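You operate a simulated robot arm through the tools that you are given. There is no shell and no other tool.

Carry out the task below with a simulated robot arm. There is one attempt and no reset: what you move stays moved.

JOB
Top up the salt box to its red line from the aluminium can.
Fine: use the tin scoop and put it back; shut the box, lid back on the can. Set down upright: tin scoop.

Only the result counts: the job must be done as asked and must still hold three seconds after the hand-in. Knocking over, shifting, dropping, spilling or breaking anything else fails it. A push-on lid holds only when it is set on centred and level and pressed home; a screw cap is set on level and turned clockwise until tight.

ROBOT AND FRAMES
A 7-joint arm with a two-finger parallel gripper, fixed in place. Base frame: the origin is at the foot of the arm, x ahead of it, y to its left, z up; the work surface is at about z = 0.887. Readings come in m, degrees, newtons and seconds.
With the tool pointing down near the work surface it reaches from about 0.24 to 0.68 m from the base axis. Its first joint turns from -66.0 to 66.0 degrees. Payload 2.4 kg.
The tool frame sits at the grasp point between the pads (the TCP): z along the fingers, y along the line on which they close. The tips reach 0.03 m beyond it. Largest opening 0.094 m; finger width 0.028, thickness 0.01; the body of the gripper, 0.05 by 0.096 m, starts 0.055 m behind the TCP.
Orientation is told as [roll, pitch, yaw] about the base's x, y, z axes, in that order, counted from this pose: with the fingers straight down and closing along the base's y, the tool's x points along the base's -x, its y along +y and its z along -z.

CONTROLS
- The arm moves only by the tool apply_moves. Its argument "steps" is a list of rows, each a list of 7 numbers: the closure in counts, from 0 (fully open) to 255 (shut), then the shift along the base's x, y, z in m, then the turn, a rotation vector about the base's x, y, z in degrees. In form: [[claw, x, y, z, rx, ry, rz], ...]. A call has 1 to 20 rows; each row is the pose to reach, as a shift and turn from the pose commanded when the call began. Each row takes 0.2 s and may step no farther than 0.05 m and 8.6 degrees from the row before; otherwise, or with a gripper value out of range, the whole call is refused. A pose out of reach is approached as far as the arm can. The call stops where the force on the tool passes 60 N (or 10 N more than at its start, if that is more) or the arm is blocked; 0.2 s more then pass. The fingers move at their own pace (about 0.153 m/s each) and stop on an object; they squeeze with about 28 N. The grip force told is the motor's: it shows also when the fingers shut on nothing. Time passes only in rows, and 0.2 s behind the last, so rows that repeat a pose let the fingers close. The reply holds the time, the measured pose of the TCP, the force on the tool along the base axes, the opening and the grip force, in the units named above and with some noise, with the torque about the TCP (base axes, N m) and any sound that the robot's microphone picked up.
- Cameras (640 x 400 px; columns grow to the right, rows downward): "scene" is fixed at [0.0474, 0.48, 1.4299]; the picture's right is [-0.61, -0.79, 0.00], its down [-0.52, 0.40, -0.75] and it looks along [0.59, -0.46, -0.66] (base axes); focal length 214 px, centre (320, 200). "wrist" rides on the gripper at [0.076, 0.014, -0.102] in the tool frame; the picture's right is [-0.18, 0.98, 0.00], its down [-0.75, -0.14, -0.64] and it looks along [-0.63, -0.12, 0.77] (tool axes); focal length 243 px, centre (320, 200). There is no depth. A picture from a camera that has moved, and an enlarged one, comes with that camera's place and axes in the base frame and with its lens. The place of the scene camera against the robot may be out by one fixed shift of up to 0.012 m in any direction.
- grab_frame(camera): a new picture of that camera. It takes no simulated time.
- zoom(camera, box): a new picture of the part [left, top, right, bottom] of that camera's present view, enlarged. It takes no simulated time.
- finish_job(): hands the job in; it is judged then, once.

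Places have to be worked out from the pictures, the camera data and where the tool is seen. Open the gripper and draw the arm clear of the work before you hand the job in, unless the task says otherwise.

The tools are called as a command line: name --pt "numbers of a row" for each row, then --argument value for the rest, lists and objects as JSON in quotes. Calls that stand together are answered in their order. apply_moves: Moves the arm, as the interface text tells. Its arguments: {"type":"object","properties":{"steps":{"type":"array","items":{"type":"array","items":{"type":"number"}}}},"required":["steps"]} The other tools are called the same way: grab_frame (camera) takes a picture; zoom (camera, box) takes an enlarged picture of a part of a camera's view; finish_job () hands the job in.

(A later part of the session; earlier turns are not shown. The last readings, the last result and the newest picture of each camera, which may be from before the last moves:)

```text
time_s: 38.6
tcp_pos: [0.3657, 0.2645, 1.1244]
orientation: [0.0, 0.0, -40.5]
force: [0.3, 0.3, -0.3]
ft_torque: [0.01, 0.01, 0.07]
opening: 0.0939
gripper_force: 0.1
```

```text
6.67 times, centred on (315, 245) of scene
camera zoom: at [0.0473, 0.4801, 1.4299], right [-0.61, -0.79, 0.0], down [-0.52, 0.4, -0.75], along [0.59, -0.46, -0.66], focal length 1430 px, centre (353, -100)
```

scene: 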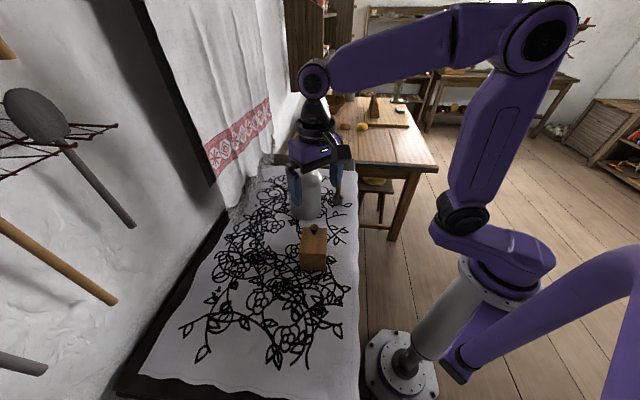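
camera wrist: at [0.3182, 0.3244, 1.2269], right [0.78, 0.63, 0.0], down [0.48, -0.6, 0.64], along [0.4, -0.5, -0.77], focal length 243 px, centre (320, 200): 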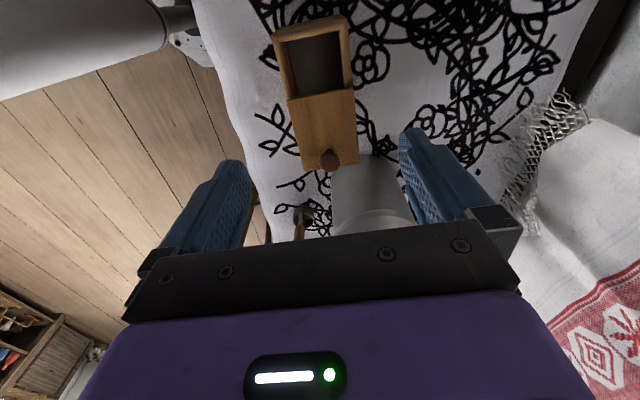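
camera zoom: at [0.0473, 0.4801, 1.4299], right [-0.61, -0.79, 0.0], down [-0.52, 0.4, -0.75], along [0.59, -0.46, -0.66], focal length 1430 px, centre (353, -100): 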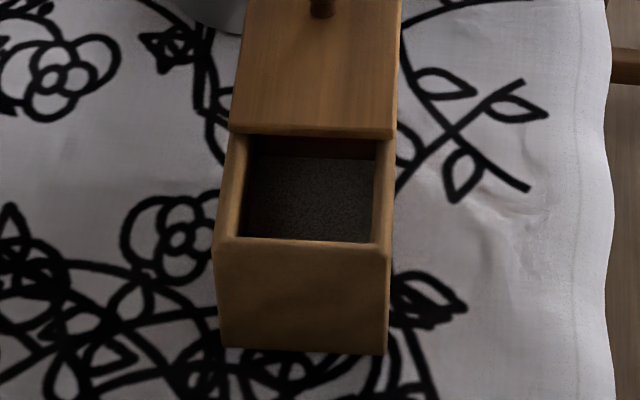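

The interior is visible now. I'll zoom in to find the red line and the salt level.

zoom --camera "wrist" --box '[265, 5, 365, 105]'

zoom --camera "scene" --box '[303, 232, 327, 256]'

```text
4.00 times, centred on (315, 55) of wrist
camera zoom: at [0.3182, 0.3244, 1.2269], right [0.78, 0.63, 0.0], down [0.48, -0.6, 0.64], along [0.4, -0.5, -0.77], focal length 970 px, centre (340, 780)
```

zoom: 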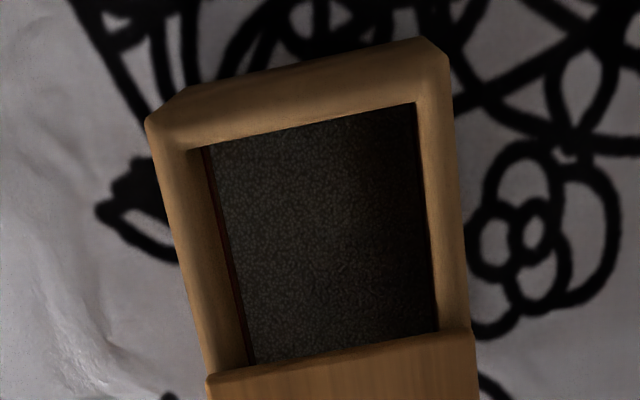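

```text
16.00 times, centred on (315, 244) of scene
camera zoom: at [0.0473, 0.4801, 1.4299], right [-0.61, -0.79, 0.0], down [-0.52, 0.4, -0.75], along [0.59, -0.46, -0.66], focal length 3432 px, centre (400, -504)
```

zoom: 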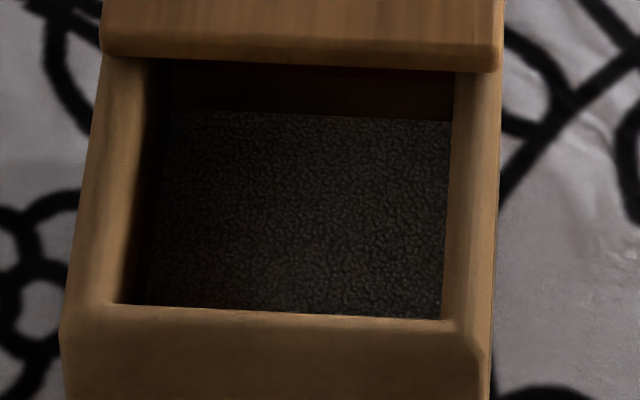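

The salt surface sits near z≈0.913 and a red stripe on the inner walls is near z≈0.93, so about 15 mm of salt is needed. Next is the can lid: I'll move over the can at yaw 0 for a precise look at its knob.

apply_moves --pt "0 0.005 -0.003 0.03 0 0 8" --pt "0 0.03 -0.017 0.05 0 0 16" --pt "0 0.065 -0.036 0.05 0 0 24" --pt "0 0.1 -0.056 0.05 0 0 32" --pt "0 0.135 -0.076 0.05 0 0 40.5" --pt "0 0.15 -0.0865 0.05 0 0 40.5" --pt "0 0.15 -0.0865 0.05 0 0 40.5"

grab_frame --camera "wrist"

```text
time_s: 40.2
tcp_pos: [0.5155, 0.1794, 1.1739]
orientation: [0.0, -0.2, 0.0]
force: [0.1, -0.8, -0.7]
ft_torque: [0.01, -0.01, 0.0]
opening: 0.094
gripper_force: 0.1
```

```text
taken
camera wrist: at [0.4397, 0.1932, 1.2758], right [0.18, 0.98, 0.0], down [0.75, -0.14, 0.64], along [0.63, -0.12, -0.77], focal length 243 px, centre (320, 200)
```

wrist: 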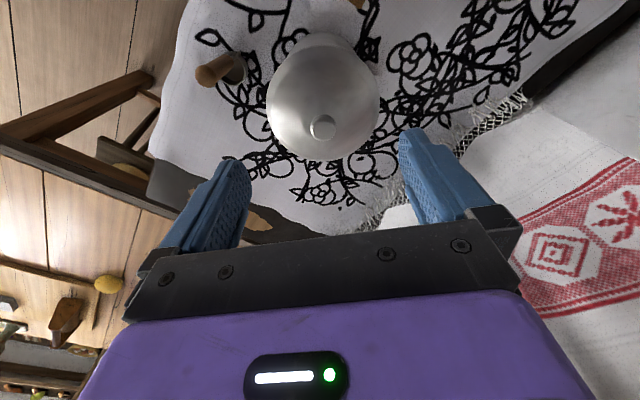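

The knob projects to about (0.528, 0.179). I'll zoom on the can top and the scoop for precise positions.

zoom --camera "wrist" --box '[250, 20, 400, 170]'

zoom --camera "wrist" --box '[180, 30, 270, 120]'

zoom --camera "scene" --box '[325, 165, 355, 215]'

```text
2.67 times, centred on (325, 95) of wrist
camera zoom: at [0.4397, 0.1932, 1.2758], right [0.18, 0.98, 0.0], down [0.75, -0.14, 0.64], along [0.63, -0.12, -0.77], focal length 647 px, centre (307, 480)
```

zoom: 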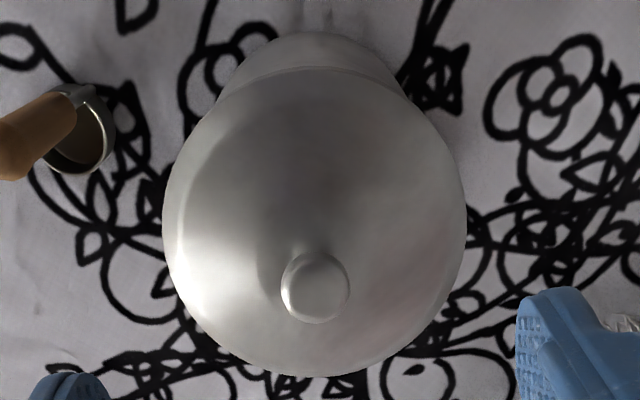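

```text
4.44 times, centred on (225, 75) of wrist
camera zoom: at [0.4397, 0.1932, 1.2758], right [0.18, 0.98, 0.0], down [0.75, -0.14, 0.64], along [0.63, -0.12, -0.77], focal length 1078 px, centre (742, 756)
```

zoom: 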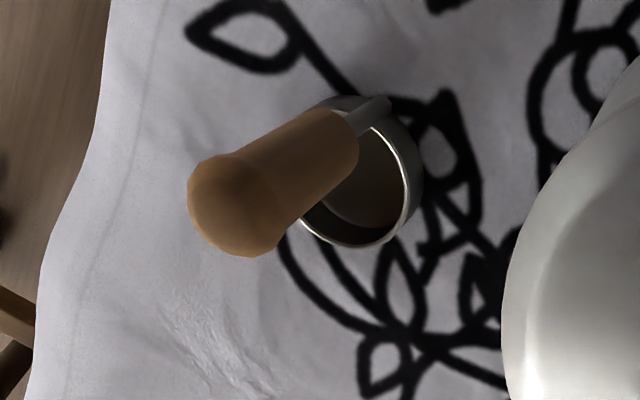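

```text
8.00 times, centred on (340, 190) of scene
camera zoom: at [0.0474, 0.48, 1.4299], right [-0.61, -0.79, 0.0], down [-0.52, 0.4, -0.75], along [0.59, -0.46, -0.66], focal length 1716 px, centre (160, 280)
```

zoom: 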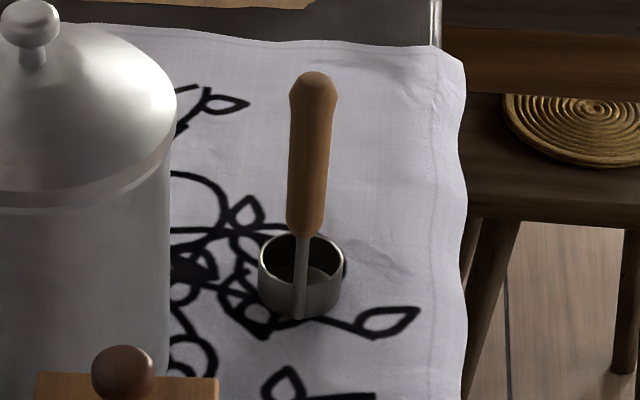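

The knob works out to about (0.5295, 0.1795, 1.063). The scoop handle stands at (0.476, 0.077) with its top at z≈1.023, and the cup centre is about (0.49, 0.066). I'll descend over the knob to z≈1.08 and check.

apply_moves --pt "0 0.007 0.0003 -0.03 0 0 0" --pt "0 0.0138 0.0003 -0.06 0 0 0" --pt "0 0.0138 0.0003 -0.085 0 0 0" --pt "0 0.0138 0.0003 -0.094 0 0 0" --pt "0 0.0138 0.0003 -0.094 0 0 0"

grab_frame --camera "wrist"

zoom --camera "scene" --box '[270, 130, 360, 220]'

```text
time_s: 41.4
tcp_pos: [0.53, 0.179, 1.0786]
orientation: [0.0, 0.0, 0.1]
force: [0.1, -0.6, -0.1]
ft_torque: [0.0, 0.01, 0.01]
opening: 0.0939
gripper_force: 0.1
```

```text
taken
camera wrist: at [0.4535, 0.193, 1.1821], right [0.18, 0.98, 0.0], down [0.75, -0.14, 0.64], along [0.63, -0.12, -0.77], focal length 243 px, centre (320, 200)
```

wrist: 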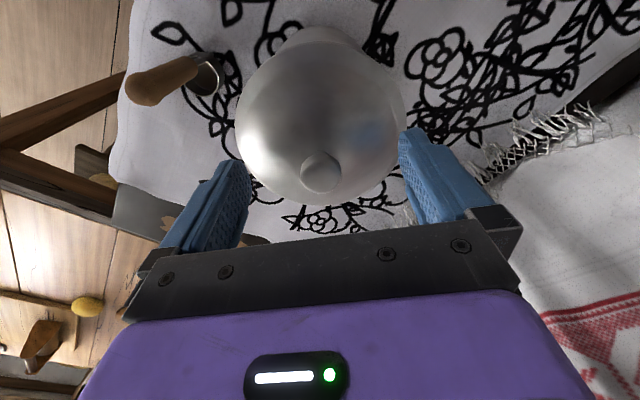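

```text
4.44 times, centred on (315, 175) of scene
camera zoom: at [0.0474, 0.48, 1.4299], right [-0.61, -0.79, 0.0], down [-0.52, 0.4, -0.75], along [0.59, -0.46, -0.66], focal length 953 px, centre (342, 311)
```

zoom: 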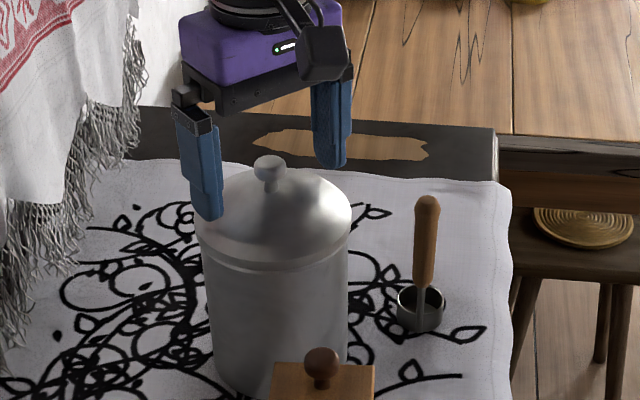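

The knob sits at (0.530, 0.1794), centred between the fingers. I'll close on it.

apply_moves --pt "255 0 0 0 0 0 0" --pt "255 0 0 0 0 0 0" --pt "255 0 0 0 0 0 0" --pt "255 0 0 0 0 0 0"

```text
time_s: 42.4
tcp_pos: [0.5293, 0.1796, 1.0797]
orientation: [0.0, 0.0, 0.0]
force: [0.6, 4.5, 10.4]
ft_torque: [0.2, -0.23, 0.0]
opening: 0.0213
gripper_force: 28.1
```

Gripped at 0.0213 m. I'll lift slowly in 2 mm steps and watch for the lid breaking free versus the can lifting.

apply_moves --pt "255 0 0 0.0015 0 0 0" --pt "255 0 0 0.003 0 0 0" --pt "255 0 0 0.0045 0 0 0" --pt "255 0 0 0.006 0 0 0"

zoom --camera "scene" --box '[270, 150, 350, 230]'

```text
time_s: 43.4
tcp_pos: [0.5288, 0.1798, 1.0841]
orientation: [-0.1, 0.0, 0.0]
force: [-0.5, -0.1, 0.6]
ft_torque: [0.02, 0.0, -0.01]
opening: 0.0212
gripper_force: 28.2
heard: snap
```

```text
5.00 times, centred on (310, 190) of scene
camera zoom: at [0.0474, 0.4801, 1.4299], right [-0.61, -0.79, 0.0], down [-0.52, 0.4, -0.75], along [0.59, -0.46, -0.66], focal length 1072 px, centre (370, 250)
```

zoom: 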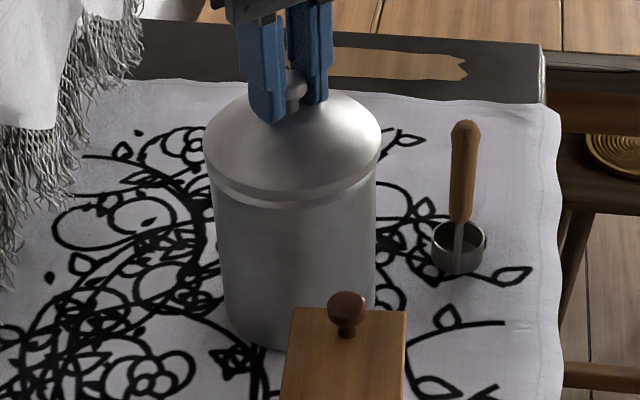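

A snap was heard and the force fell to about zero, so the lid is free and the can stayed put. I'll lift it clear and look into the can.

apply_moves --pt "255 0 0 0.02 0 0 0" --pt "255 0 0 0.045 0 0 0" --pt "255 0 0 0.075 0 0 0" --pt "255 0.01 -0.017 0.085 0 0 0" --pt "255 0.028 -0.048 0.085 0 0 0" --pt "255 0.047 -0.08 0.085 0 0 0" --pt "255 0.065 -0.11 0.085 0 0 0" --pt "255 0.075 -0.128 0.085 0 0 0" --pt "255 0.075 -0.128 0.085 0 0 0"

grab_frame --camera "wrist"

grab_frame --camera "scene"

```text
time_s: 45.4
tcp_pos: [0.6018, 0.0543, 1.1696]
orientation: [0.0, -0.1, 0.1]
force: [0.7, -0.3, -1.0]
ft_torque: [0.02, 0.01, -0.01]
opening: 0.0213
gripper_force: 28.0
```

```text
taken
camera wrist: at [0.5264, 0.068, 1.2717], right [0.18, 0.98, 0.0], down [0.75, -0.14, 0.64], along [0.63, -0.12, -0.77], focal length 243 px, centre (320, 200)
```

wrist: 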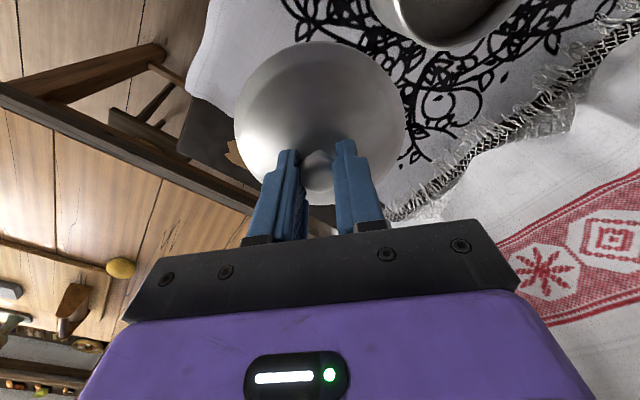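

```text
taken
```

scene: 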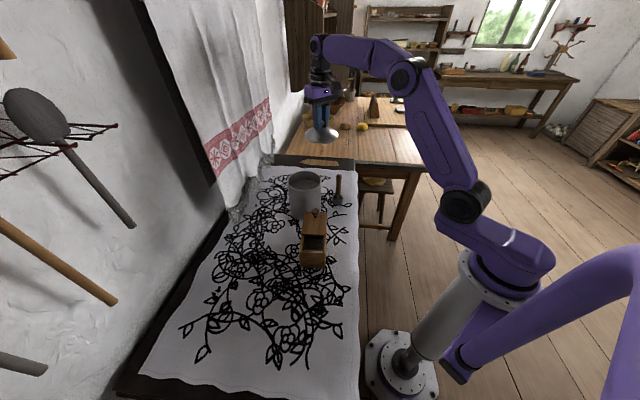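

The can is open and the lid is held level above clear cloth near (0.602, 0.054). I'll descend to just above the table and check the gap.

apply_moves --pt "255 0 0 -0.04 0 0 0" --pt "255 0 0 -0.08 0 0 0" --pt "255 0 0 -0.12 0 0 0" --pt "255 0 0 -0.15 0 0 0" --pt "255 0 0 -0.17 0 0 0" --pt "255 0 0 -0.17 0 0 0"

zoom --camera "scene" --box '[275, 120, 365, 210]'

```text
time_s: 46.8
tcp_pos: [0.6025, 0.0529, 1.0007]
orientation: [0.0, 0.1, 0.0]
force: [-0.2, 0.2, -0.6]
ft_torque: [0.0, 0.03, 0.0]
opening: 0.0211
gripper_force: 28.0
```

```text
4.44 times, centred on (320, 165) of scene
camera zoom: at [0.0474, 0.4801, 1.4299], right [-0.61, -0.79, 0.0], down [-0.52, 0.4, -0.75], along [0.59, -0.46, -0.66], focal length 953 px, centre (320, 356)
```

zoom: 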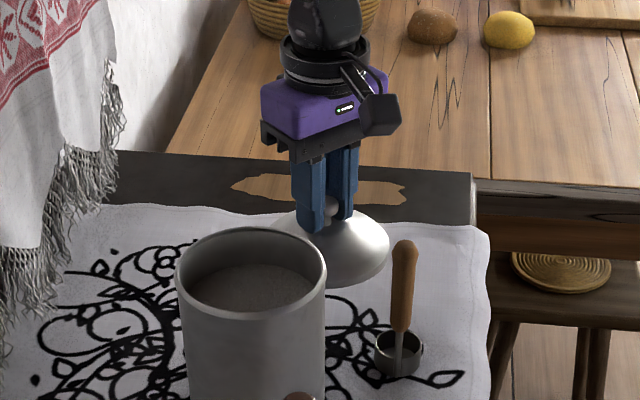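

The salt in the can sits about 3 cm below its rim. The lid is close to the table, so I'll descend in small steps until I feel contact.

apply_moves --pt "255 0 0 -0.005 0 0 0" --pt "255 0 0 -0.01 0 0 0" --pt "255 0 0 -0.014 0 0 0" --pt "255 0 0 -0.018 0 0 0"

zoom --camera "scene" --box '[290, 150, 360, 220]'

```text
time_s: 47.8
tcp_pos: [0.6032, 0.0525, 0.9801]
orientation: [0.0, 0.0, 0.1]
force: [1.0, 0.1, -0.8]
ft_torque: [-0.02, 0.02, 0.02]
opening: 0.0213
gripper_force: 28.2
```

```text
5.71 times, centred on (325, 185) of scene
camera zoom: at [0.0474, 0.4801, 1.4299], right [-0.61, -0.79, 0.0], down [-0.52, 0.4, -0.75], along [0.59, -0.46, -0.66], focal length 1226 px, centre (291, 286)
```

zoom: 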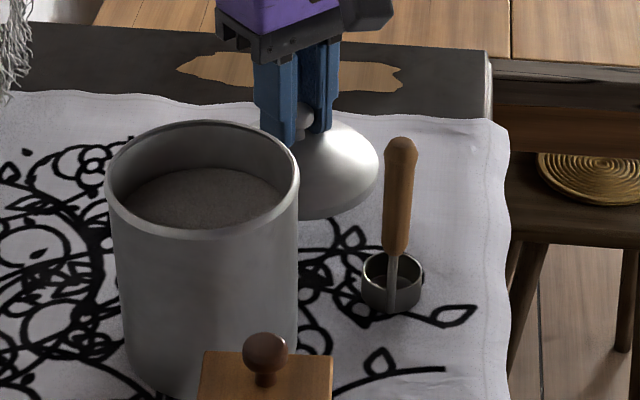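

No contact yet at z≈0.980. I'll keep lowering in 2 mm steps.

apply_moves --pt "255 0 0 -0.002 0 0 0" --pt "255 0 0 -0.004 0 0 0" --pt "255 0 0 -0.006 0 0 0" --pt "255 0 0 -0.008 0 0 0"

```text
time_s: 48.8
tcp_pos: [0.6031, 0.0508, 0.974]
orientation: [0.1, 0.1, 0.0]
force: [-0.1, 0.0, -1.4]
ft_torque: [0.0, 0.03, 0.02]
opening: 0.0212
gripper_force: 28.0
```

apply_moves --pt "255 0 0 -0.002 0 0 0" --pt "255 0 0 -0.004 0 0 0" --pt "255 0 0 -0.006 0 0 0"

zoom --camera "scene" --box '[300, 150, 350, 200]'

```text
time_s: 49.6
tcp_pos: [0.6045, 0.051, 0.9691]
orientation: [0.0, -0.1, 0.0]
force: [0.7, 0.0, -0.6]
ft_torque: [-0.02, -0.01, 0.01]
opening: 0.0217
gripper_force: 28.2
```

```text
8.00 times, centred on (325, 175) of scene
camera zoom: at [0.0474, 0.48, 1.4299], right [-0.61, -0.79, 0.0], down [-0.52, 0.4, -0.75], along [0.59, -0.46, -0.66], focal length 1716 px, centre (280, 400)
```

zoom: 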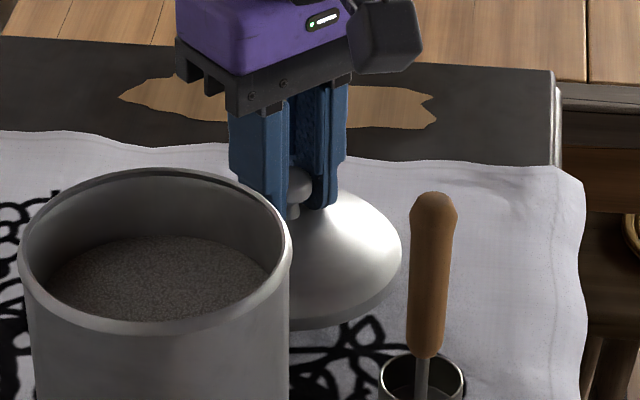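

Still no clear contact; my estimate of the lid's lower edge is z≈0.895–0.90. I'll continue downward in small steps.

apply_moves --pt "255 0 0 -0.0015 0 0 0" --pt "255 0 0 -0.003 0 0 0" --pt "255 0 0 -0.0045 0 0 0"

```text
time_s: 50.4
tcp_pos: [0.6035, 0.0519, 0.9631]
orientation: [0.0, 0.0, 0.0]
force: [-0.1, 0.3, -1.0]
ft_torque: [0.0, -0.01, 0.0]
opening: 0.0212
gripper_force: 27.6
```

apply_moves --pt "255 0 0 -0.0015 0 0 0" --pt "255 0 0 -0.003 0 0 0" --pt "255 0 0 -0.0045 0 0 0"

zoom --camera "scene" --box '[300, 150, 350, 200]'

grab_frame --camera "wrist"

```text
time_s: 51.2
tcp_pos: [0.6062, 0.0522, 0.9586]
orientation: [0.1, 0.0, 0.0]
force: [-0.5, -0.1, -0.5]
ft_torque: [-0.01, 0.02, -0.02]
opening: 0.0217
gripper_force: 28.1
```

```text
8.00 times, centred on (325, 175) of scene
camera zoom: at [0.0474, 0.4801, 1.4299], right [-0.61, -0.79, 0.0], down [-0.52, 0.4, -0.75], along [0.59, -0.46, -0.66], focal length 1716 px, centre (280, 400)
```

zoom: 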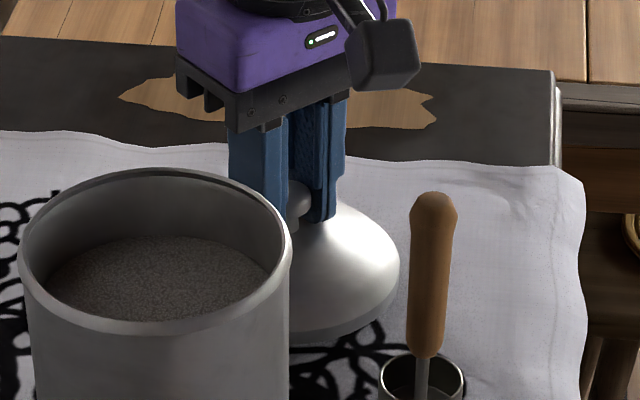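

```text
taken
camera wrist: at [0.5295, 0.0657, 1.0614], right [0.18, 0.98, 0.0], down [0.75, -0.14, 0.64], along [0.63, -0.12, -0.77], focal length 243 px, centre (320, 200)
```

wrist: 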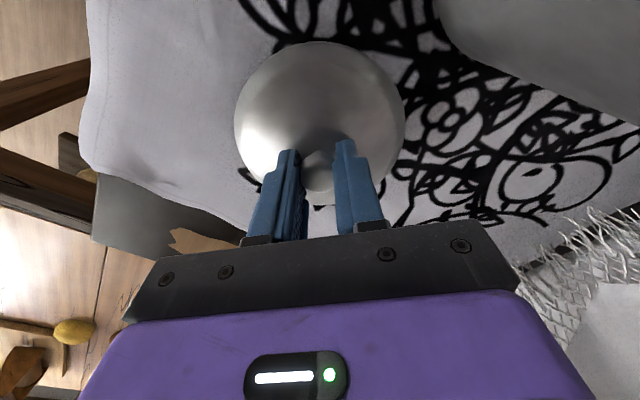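

apply_moves --pt "255 0 0 -0.0015 0 0 0" --pt "255 0 0 -0.003 0 0 0" --pt "255 0 0 -0.004 0 0 0"

```text
time_s: 52.0
tcp_pos: [0.6036, 0.0527, 0.9543]
orientation: [-0.1, 0.0, 0.0]
force: [0.2, -0.2, 0.2]
ft_torque: [-0.03, 0.02, 0.02]
opening: 0.0215
gripper_force: 27.2
```

apply_moves --pt "255 0 0 -0.001 0 0 0" --pt "255 0 0 -0.002 0 0 0" --pt "255 0 0 -0.003 0 0 0"

zoom --camera "scene" --box '[300, 150, 350, 200]'

```text
time_s: 52.8
tcp_pos: [0.604, 0.0512, 0.952]
orientation: [0.0, 0.0, 0.0]
force: [-1.1, -1.3, -0.8]
ft_torque: [0.02, 0.02, -0.01]
opening: 0.0215
gripper_force: 28.4
```

```text
8.00 times, centred on (325, 175) of scene
camera zoom: at [0.0474, 0.48, 1.4299], right [-0.61, -0.79, 0.0], down [-0.52, 0.4, -0.75], along [0.59, -0.46, -0.66], focal length 1716 px, centre (280, 400)
```

zoom: 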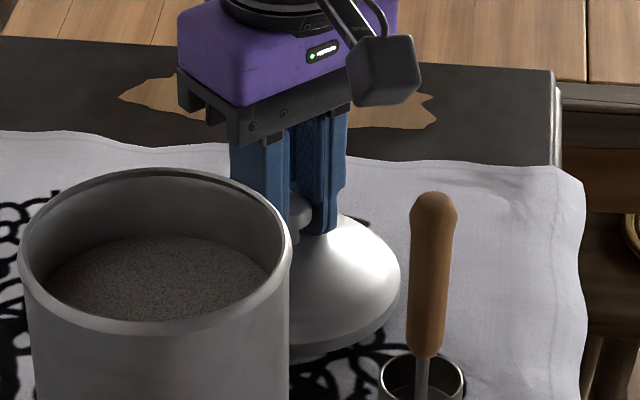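

The lid's front edge is now at row 352, and I expect about 354 when it is on the table. I'll continue in 1 mm steps.

apply_moves --pt "255 0 0 -0.001 0 0 0" --pt "255 0 0 -0.002 0 0 0" --pt "255 0 0 -0.002 0 0 0"

```text
time_s: 53.6
tcp_pos: [0.604, 0.0528, 0.9516]
orientation: [0.1, 0.1, 0.0]
force: [-0.3, -0.2, -1.8]
ft_torque: [0.02, -0.01, -0.03]
opening: 0.0211
gripper_force: 28.1
```

apply_moves --pt "255 0 0 -0.001 0 0 0" --pt "255 0 0 -0.002 0 0 0" --pt "255 0 0 -0.003 0 0 0" --pt "255 0 0 -0.003 0 0 0"

zoom --camera "scene" --box '[300, 150, 350, 200]'

```text
time_s: 54.6
tcp_pos: [0.6036, 0.0512, 0.9483]
orientation: [0.1, 0.0, 0.0]
force: [-0.8, -0.7, -0.5]
ft_torque: [0.01, 0.0, -0.02]
opening: 0.0212
gripper_force: 27.9
```

```text
8.00 times, centred on (325, 175) of scene
camera zoom: at [0.0474, 0.4801, 1.4299], right [-0.61, -0.79, 0.0], down [-0.52, 0.4, -0.75], along [0.59, -0.46, -0.66], focal length 1716 px, centre (280, 400)
```

zoom: 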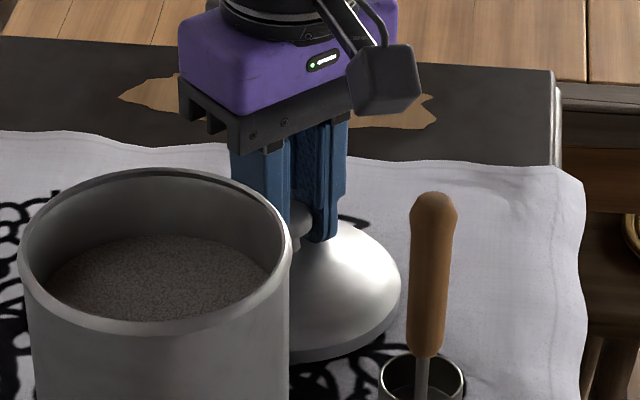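

apply_moves --pt "255 0 0 -0.001 0 0 0" --pt "255 0 0 -0.002 0 0 0" --pt "255 0 0 -0.003 0 0 0" --pt "255 0 0 -0.003 0 0 0"

```text
time_s: 55.6
tcp_pos: [0.6047, 0.0518, 0.9444]
orientation: [-0.1, 0.0, -0.1]
force: [-3.8, 1.3, 6.3]
ft_torque: [-0.01, 0.09, 0.0]
opening: 0.0214
gripper_force: 28.2
```

Contact at last: +6.3 N at z≈0.945. I'll open the fingers and rise straight up.

apply_moves --pt "160 0 0 0.0003 0 0 0" --pt "0 0 0 0.0003 0 0 0" --pt "0 0 0 0.0003 0 0 0" --pt "0 0 0 0.02 0 0 0" --pt "0 0 0 0.06 0 0 0" --pt "0 0 0 0.1 0 0 0" --pt "0 -0.03 0 0.14 0 0 0" --pt "0 -0.06 0.01 0.17 0 0 0" --pt "0 -0.08 0.02 0.19 0 0 0" --pt "0 -0.08 0.02 0.19 0 0 0"

grab_frame --camera "wrist"

zoom --camera "scene" --box '[280, 140, 370, 220]'

```text
time_s: 57.8
tcp_pos: [0.5249, 0.0735, 1.1353]
orientation: [0.0, -0.1, 0.0]
force: [0.5, -0.4, -0.1]
ft_torque: [-0.05, -0.02, -0.02]
opening: 0.0938
gripper_force: 0.0
```

```text
taken
camera wrist: at [0.4495, 0.0874, 1.2371], right [0.18, 0.98, 0.0], down [0.75, -0.14, 0.64], along [0.63, -0.12, -0.77], focal length 243 px, centre (320, 200)
```

wrist: 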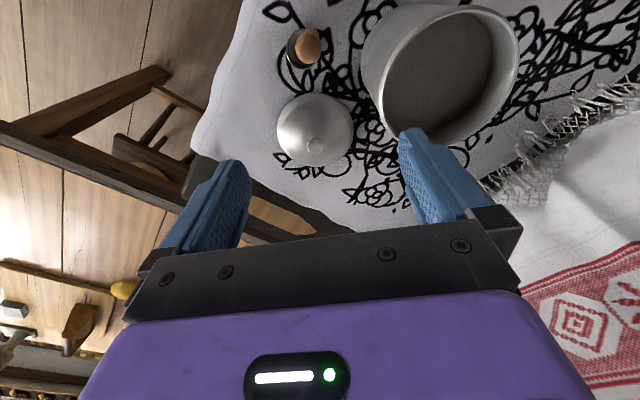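

```text
5.00 times, centred on (325, 180) of scene
camera zoom: at [0.0473, 0.4801, 1.4299], right [-0.61, -0.79, 0.0], down [-0.52, 0.4, -0.75], along [0.59, -0.46, -0.66], focal length 1072 px, centre (295, 300)
```

zoom: 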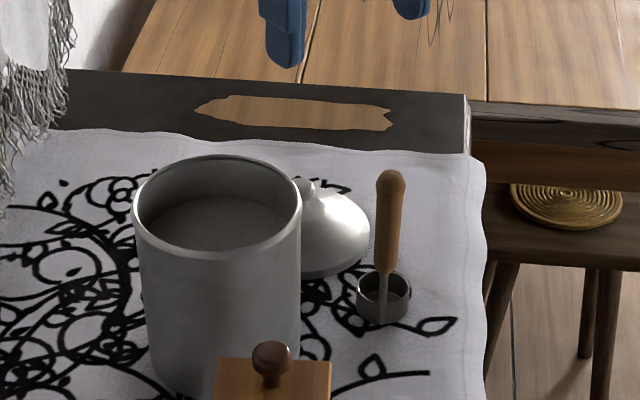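

The lid rests upright near (0.604, 0.052), and the can rim is at z≈1.015 with salt near z≈0.985. Next is the scoop, so I'll bring the camera over the handle to locate it precisely.

apply_moves --pt "0 -0.035 0.001 -0.005 0 0 0" --pt "0 -0.07 0.002 -0.015 0 0 0" --pt "0 -0.07 0.002 -0.015 0 0 0"

grab_frame --camera "wrist"

zoom --camera "wrist" --box '[240, 60, 400, 220]'

```text
time_s: 58.6
tcp_pos: [0.4541, 0.0727, 1.1194]
orientation: [0.0, 0.0, 0.0]
force: [0.0, -0.4, 0.3]
ft_torque: [0.02, 0.04, -0.01]
opening: 0.0941
gripper_force: 0.0
```

```text
taken
camera wrist: at [0.3788, 0.0871, 1.2219], right [0.18, 0.98, 0.0], down [0.75, -0.14, 0.64], along [0.63, -0.12, -0.77], focal length 243 px, centre (320, 200)
```

wrist: 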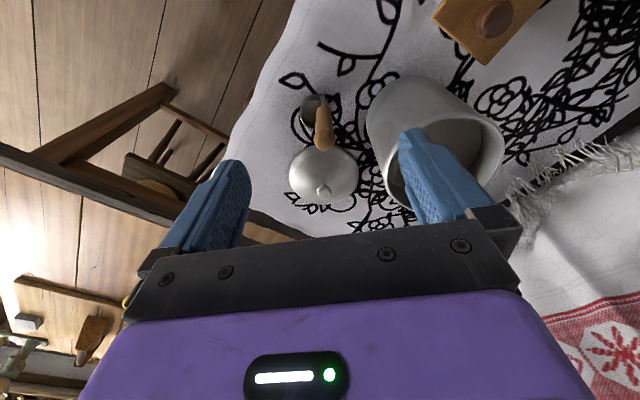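

```text
2.50 times, centred on (320, 140) of wrist
camera zoom: at [0.3788, 0.0871, 1.2219], right [0.18, 0.98, 0.0], down [0.75, -0.14, 0.64], along [0.63, -0.12, -0.77], focal length 606 px, centre (320, 350)
```

zoom: 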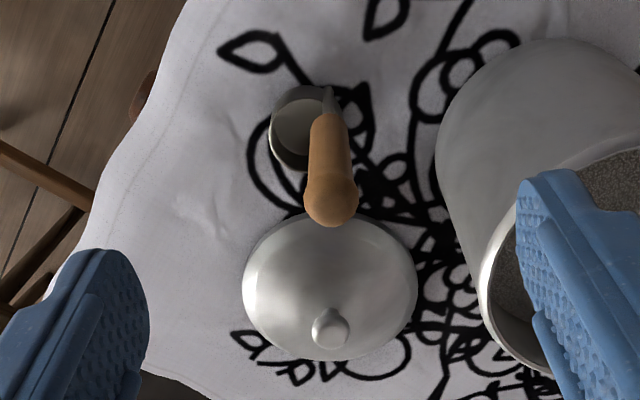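

The handle stands near (0.475, 0.0735), within a few millimetres. I'll move over it with the tips just above its top and check alignment before descending.

apply_moves --pt "0 0.01 0.0004 -0.02 0 0 0" --pt "0 0.0202 0.0004 -0.045 0 0 0" --pt "0 0.0202 0.0004 -0.055 0 0 0" --pt "0 0.0202 0.0004 -0.055 0 0 0"

grab_frame --camera "wrist"

zoom --camera "scene" --box '[305, 130, 375, 210]'

```text
time_s: 59.6
tcp_pos: [0.4735, 0.076, 1.065]
orientation: [0.0, 0.0, 0.0]
force: [0.4, -0.3, -1.1]
ft_torque: [-0.02, 0.03, 0.01]
opening: 0.094
gripper_force: 0.0
```

```text
taken
camera wrist: at [0.3981, 0.0904, 1.167], right [0.18, 0.98, 0.0], down [0.75, -0.14, 0.64], along [0.63, -0.12, -0.77], focal length 243 px, centre (320, 200)
```

wrist: 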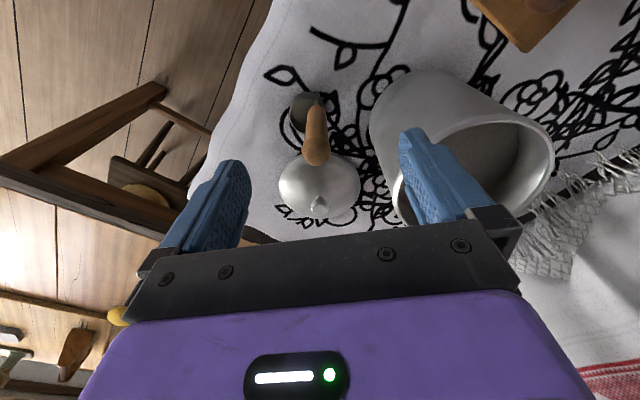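

```text
5.00 times, centred on (340, 170) of scene
camera zoom: at [0.0474, 0.48, 1.4299], right [-0.61, -0.79, 0.0], down [-0.52, 0.4, -0.75], along [0.59, -0.46, -0.66], focal length 1072 px, centre (220, 350)
```

zoom: 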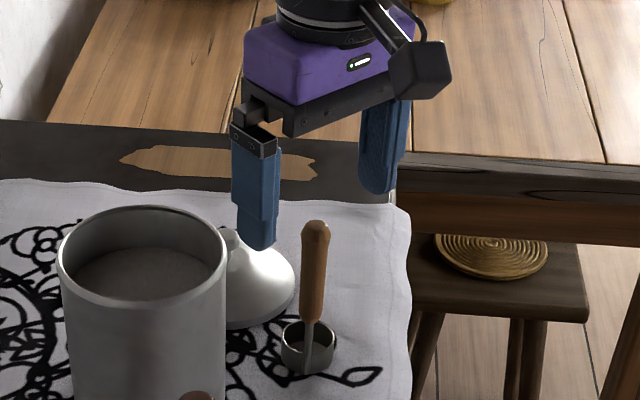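

The handle top reads (0.476, 0.0733) and my TCP is at (0.474, 0.076). To keep clear of the can I'll narrow the opening to about 5 cm, correct by (+0.002, −0.003) and descend around the handle.

apply_moves --pt "110 0.002 -0.003 0 0 0 0" --pt "110 0.002 -0.003 0 0 0 0" --pt "110 0.002 -0.003 -0.025 0 0 0" --pt "110 0.002 -0.003 -0.05 0 0 0" --pt "110 0.002 -0.003 -0.05 0 0 0"

grab_frame --camera "wrist"

zoom --camera "scene" --box '[305, 140, 375, 210]'

```text
time_s: 60.8
tcp_pos: [0.4766, 0.0728, 1.0134]
orientation: [0.0, 0.0, 0.0]
force: [0.2, 0.3, -1.2]
ft_torque: [-0.04, 0.02, -0.02]
opening: 0.0538
gripper_force: 0.0
```

```text
taken
camera wrist: at [0.4016, 0.0864, 1.115], right [0.18, 0.98, 0.0], down [0.75, -0.14, 0.64], along [0.63, -0.12, -0.77], focal length 243 px, centre (320, 200)
```

wrist: 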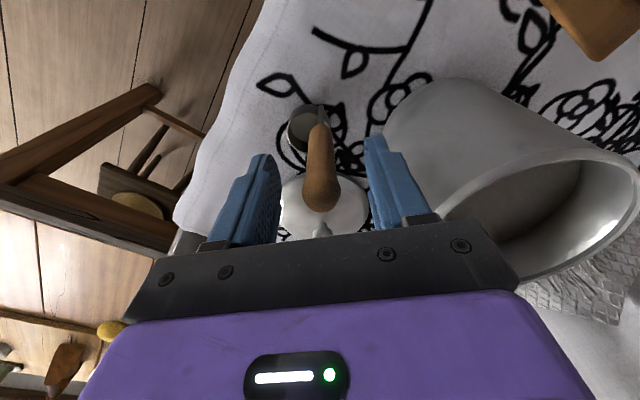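

```text
5.71 times, centred on (340, 175) of scene
camera zoom: at [0.0474, 0.48, 1.4299], right [-0.61, -0.79, 0.0], down [-0.52, 0.4, -0.75], along [0.59, -0.46, -0.66], focal length 1226 px, centre (206, 343)
```

zoom: 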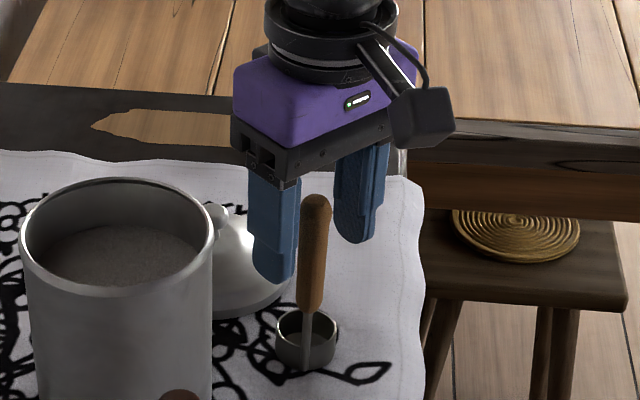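

The handle is centred between the fingers. I'll descend 28 mm more and grip.

apply_moves --pt "110 0 0 -0.015 0 0 0" --pt "110 0 0 -0.028 0 0 0" --pt "110 0 0 -0.028 0 0 0"

grab_frame --camera "wrist"

zoom --camera "scene" --box '[305, 140, 375, 210]'

```text
time_s: 61.6
tcp_pos: [0.4772, 0.0726, 0.9848]
orientation: [0.0, 0.0, 0.1]
force: [0.8, 0.5, -0.5]
ft_torque: [-0.03, -0.02, 0.02]
opening: 0.0538
gripper_force: 0.0
```

```text
taken
camera wrist: at [0.4011, 0.087, 1.0872], right [0.18, 0.98, 0.0], down [0.75, -0.14, 0.64], along [0.63, -0.12, -0.77], focal length 243 px, centre (320, 200)
```

wrist: 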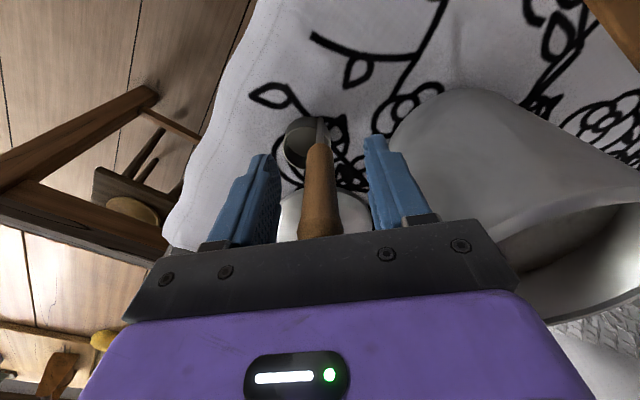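

```text
5.71 times, centred on (340, 175) of scene
camera zoom: at [0.0474, 0.48, 1.4299], right [-0.61, -0.79, 0.0], down [-0.52, 0.4, -0.75], along [0.59, -0.46, -0.66], focal length 1226 px, centre (206, 343)
```

zoom: 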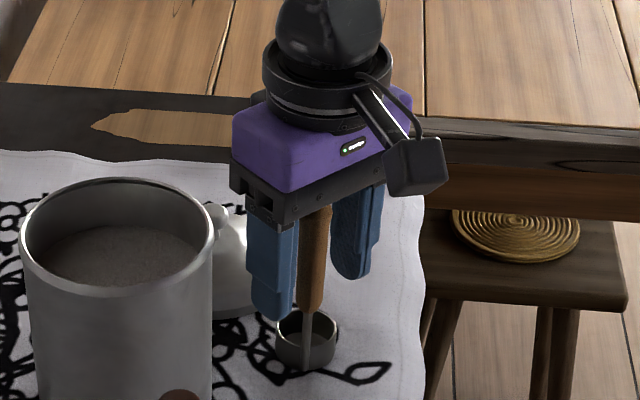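

The handle is centred and nothing touches. I'll close gradually.

apply_moves --pt "150 0 0 0 0 0 0" --pt "180 0 0 0 0 0 0" --pt "200 0 0 0 0 0 0" --pt "220 0 0 0 0 0 0" --pt "255 0 0 0 0 0 0" --pt "255 0 0 0 0 0 0"

zoom --camera "wrist" --box '[240, 80, 400, 240]'

```text
time_s: 63.0
tcp_pos: [0.4761, 0.072, 0.9855]
orientation: [0.0, 0.0, 0.0]
force: [0.1, 0.5, 0.1]
ft_torque: [-0.04, -0.02, -0.02]
opening: 0.0169
gripper_force: 27.8
```

```text
2.50 times, centred on (320, 160) of wrist
camera zoom: at [0.4011, 0.087, 1.0874], right [0.18, 0.98, 0.0], down [0.75, -0.14, 0.64], along [0.63, -0.12, -0.77], focal length 606 px, centre (320, 300)
```

zoom: 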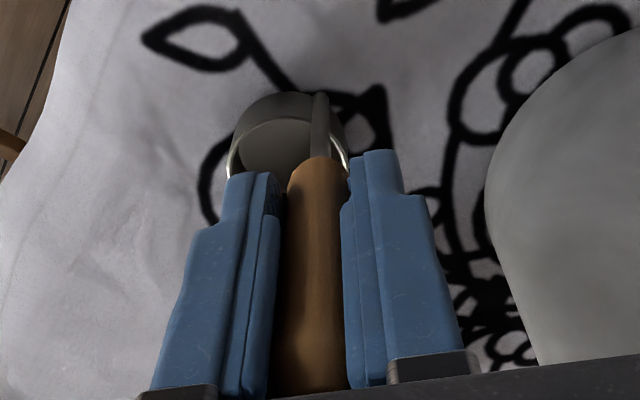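

The scoop is gripped at 0.0169 m opening. Its standing pose is TCP ≈ (0.4765, 0.0727, 0.985) at yaw 0, which I'll need to put it back. I'll lift it and bring the cup over the can's centre.

apply_moves --pt "255 0 0 0.02 0 0 0" --pt "255 0 0 0.06 0 0 0" --pt "255 0 0 0.1 0 0 0" --pt "255 0 0 0.14 0 0 0" --pt "255 0 0 0.175 0 0 0" --pt "255 0.01 0.03 0.175 0 0 0" --pt "255 0.02 0.06 0.175 0 0 0" --pt "255 0.03 0.09 0.175 0 0 0" --pt "255 0.0405 0.1188 0.175 0 0 0" --pt "255 0.0405 0.1188 0.175 0 0 0"

grab_frame --camera "wrist"

zoom --camera "scene" --box '[265, 110, 365, 220]'

```text
time_s: 65.2
tcp_pos: [0.5154, 0.1908, 1.1631]
orientation: [0.0, 0.1, 0.0]
force: [-0.6, 0.1, -0.8]
ft_torque: [-0.02, -0.01, -0.01]
opening: 0.017
gripper_force: 28.2
```

```text
taken
camera wrist: at [0.4394, 0.206, 1.2658], right [0.18, 0.98, 0.0], down [0.75, -0.14, 0.64], along [0.63, -0.12, -0.77], focal length 243 px, centre (320, 200)
```

wrist: 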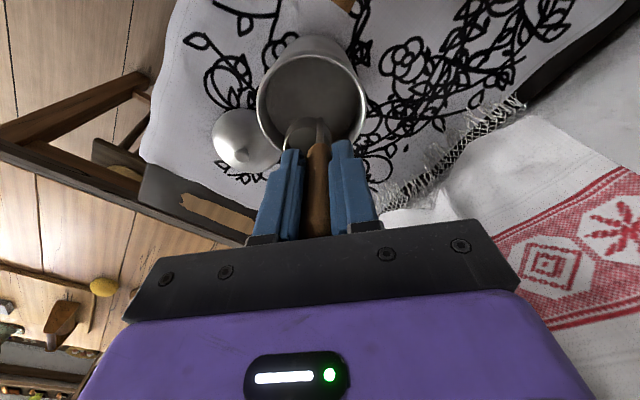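

```text
3.64 times, centred on (315, 165) of scene
camera zoom: at [0.0474, 0.4801, 1.4299], right [-0.61, -0.79, 0.0], down [-0.52, 0.4, -0.75], along [0.59, -0.46, -0.66], focal length 780 px, centre (338, 327)
```

zoom: 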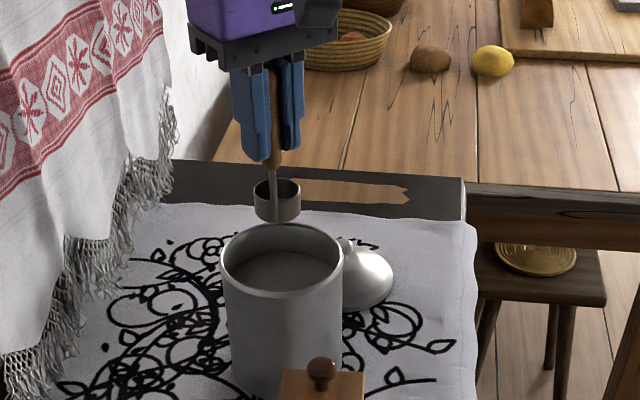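

The cup is just above and near the can. I'll zoom in to check the rim centre before dipping.

zoom --camera "wrist" --box '[240, 20, 390, 170]'

zoom --camera "scene" --box '[285, 150, 335, 225]'

```text
2.67 times, centred on (315, 95) of wrist
camera zoom: at [0.4394, 0.206, 1.2658], right [0.18, 0.98, 0.0], down [0.75, -0.14, 0.64], along [0.63, -0.12, -0.77], focal length 647 px, centre (333, 480)
```

zoom: 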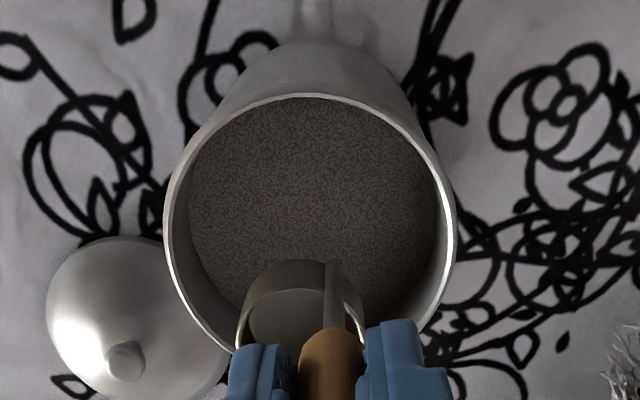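

```text
5.33 times, centred on (310, 188) of scene
camera zoom: at [0.0474, 0.4801, 1.4299], right [-0.61, -0.79, 0.0], down [-0.52, 0.4, -0.75], along [0.59, -0.46, -0.66], focal length 1144 px, centre (373, 267)
```

zoom: 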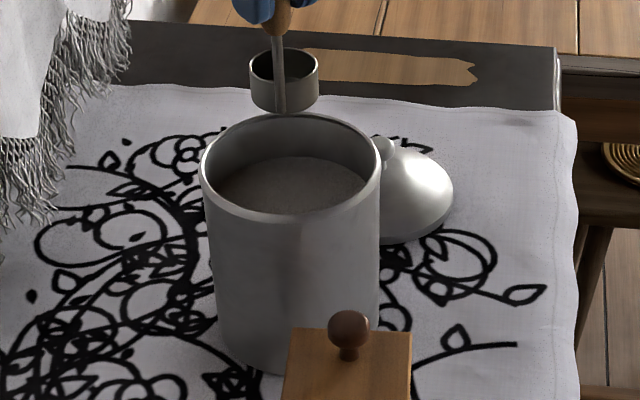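

The can centre resolves to (0.530, 0.180), the cup is centred there, and the salt surface is near z≈0.98. I'll lower the cup to about the surface first.

apply_moves --pt "255 0.0005 -0.0005 -0.03 0 0 0" --pt "255 0.0005 -0.0005 -0.06 0 0 0" --pt "255 0.0005 -0.0005 -0.075 0 0 0" --pt "255 0.0005 -0.0005 -0.085 0 0 0" --pt "255 0.0005 -0.0005 -0.09 0 0 0"

zoom --camera "wrist" --box '[220, 60, 420, 240]'

zoom --camera "scene" --box '[275, 140, 345, 215]'

```text
time_s: 66.4
tcp_pos: [0.5174, 0.1902, 1.0706]
orientation: [0.0, 0.0, 0.2]
force: [-0.4, 0.2, -1.0]
ft_torque: [-0.02, -0.03, 0.02]
opening: 0.017
gripper_force: 27.9
```

```text
2.22 times, centred on (320, 150) of wrist
camera zoom: at [0.4411, 0.2038, 1.1732], right [0.18, 0.98, 0.0], down [0.75, -0.14, 0.64], along [0.63, -0.12, -0.77], focal length 539 px, centre (320, 311)
```

zoom: 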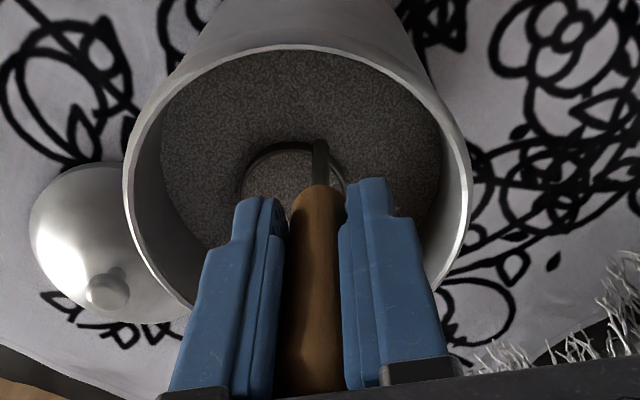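

```text
5.33 times, centred on (310, 178) of scene
camera zoom: at [0.0474, 0.4801, 1.4299], right [-0.61, -0.79, 0.0], down [-0.52, 0.4, -0.75], along [0.59, -0.46, -0.66], focal length 1144 px, centre (373, 320)
```

zoom: 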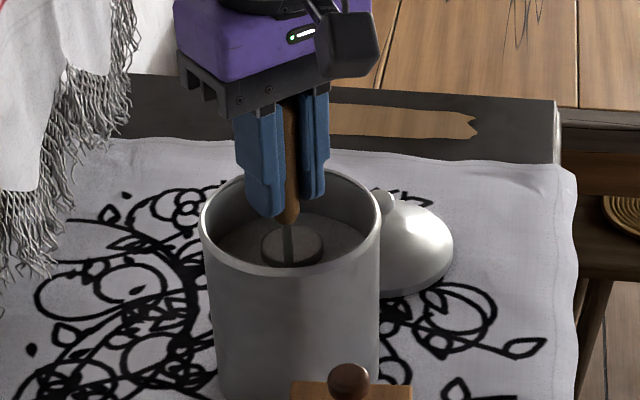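

The cup has met the salt with no resistance and grains show inside it. I'll go about 2 cm deeper so the rim is well under the surface.

apply_moves --pt "255 0 0 -0.006 0 0 0" --pt "255 0 0 -0.012 0 0 0" --pt "255 0 0 -0.018 0 0 0" --pt "255 0 0 -0.022 0 0 0" --pt "255 0 0 -0.022 0 0 0"

zoom --camera "wrist" --box '[220, 60, 420, 240]'

zoom --camera "scene" --box '[275, 140, 345, 215]'

```text
time_s: 67.6
tcp_pos: [0.5177, 0.1903, 1.0487]
orientation: [-0.1, 0.0, 0.0]
force: [-0.2, -0.2, -0.6]
ft_torque: [-0.01, 0.01, 0.01]
opening: 0.0169
gripper_force: 27.9
```

```text
2.22 times, centred on (320, 150) of wrist
camera zoom: at [0.4411, 0.2043, 1.1512], right [0.18, 0.98, 0.0], down [0.75, -0.14, 0.64], along [0.63, -0.12, -0.77], focal length 539 px, centre (320, 311)
```

zoom: 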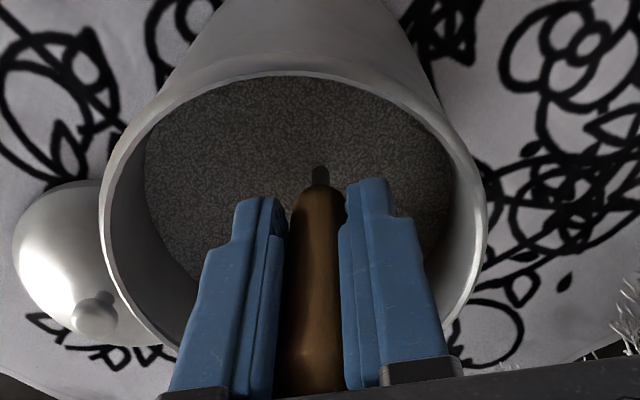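

```text
5.33 times, centred on (310, 178) of scene
camera zoom: at [0.0474, 0.4801, 1.4299], right [-0.61, -0.79, 0.0], down [-0.52, 0.4, -0.75], along [0.59, -0.46, -0.66], focal length 1144 px, centre (373, 320)
```

zoom: 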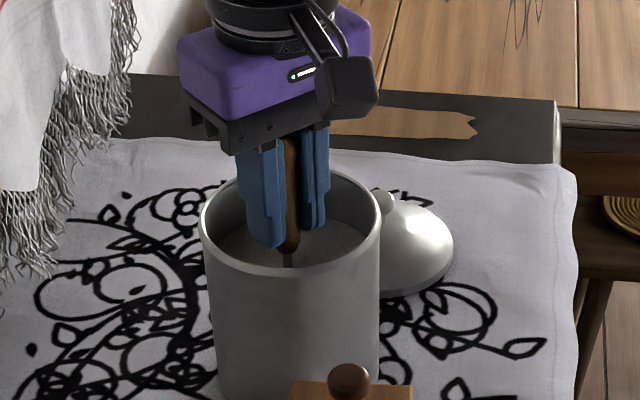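

The cup is fully under the salt and the forces are negligible. I'll lift straight up, level, and look at the fill.

apply_moves --pt "255 0 0 0.005 0 0 0" --pt "255 0 0 0.012 0 0 0" --pt "255 0 0 0.02 0 0 0" --pt "255 0 0 0.03 0 0 0" --pt "255 0 0 0.045 0 0 0" --pt "255 0 0 0.065 0 0 0" --pt "255 0 0 0.085 0 0 0" --pt "255 0 0 0.105 0 0 0" --pt "255 0 0 0.115 0 0 0" --pt "255 0 0 0.115 0 0 0"

zoom --camera "wrist" --box '[220, 30, 420, 210]'

zoom --camera "scene" --box '[275, 130, 345, 215]'

```text
time_s: 69.8
tcp_pos: [0.5152, 0.1907, 1.1629]
orientation: [0.0, 0.1, 0.1]
force: [-0.6, 0.6, -1.3]
ft_torque: [0.01, 0.02, -0.01]
opening: 0.0168
gripper_force: 28.1
```

```text
2.22 times, centred on (320, 120) of wrist
camera zoom: at [0.4389, 0.2045, 1.2659], right [0.18, 0.98, 0.0], down [0.75, -0.14, 0.64], along [0.63, -0.12, -0.77], focal length 539 px, centre (320, 378)
```

zoom: 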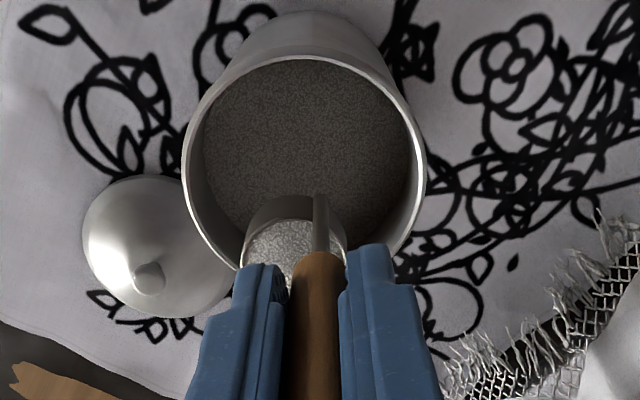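

```text
4.71 times, centred on (310, 172) of scene
camera zoom: at [0.0474, 0.4801, 1.4299], right [-0.61, -0.79, 0.0], down [-0.52, 0.4, -0.75], along [0.59, -0.46, -0.66], focal length 1009 px, centre (367, 329)
```

zoom: 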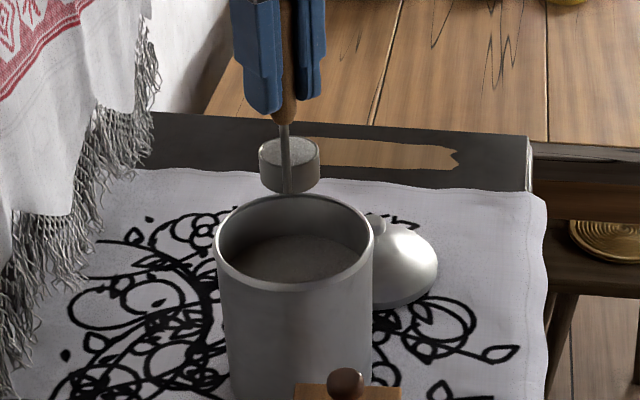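

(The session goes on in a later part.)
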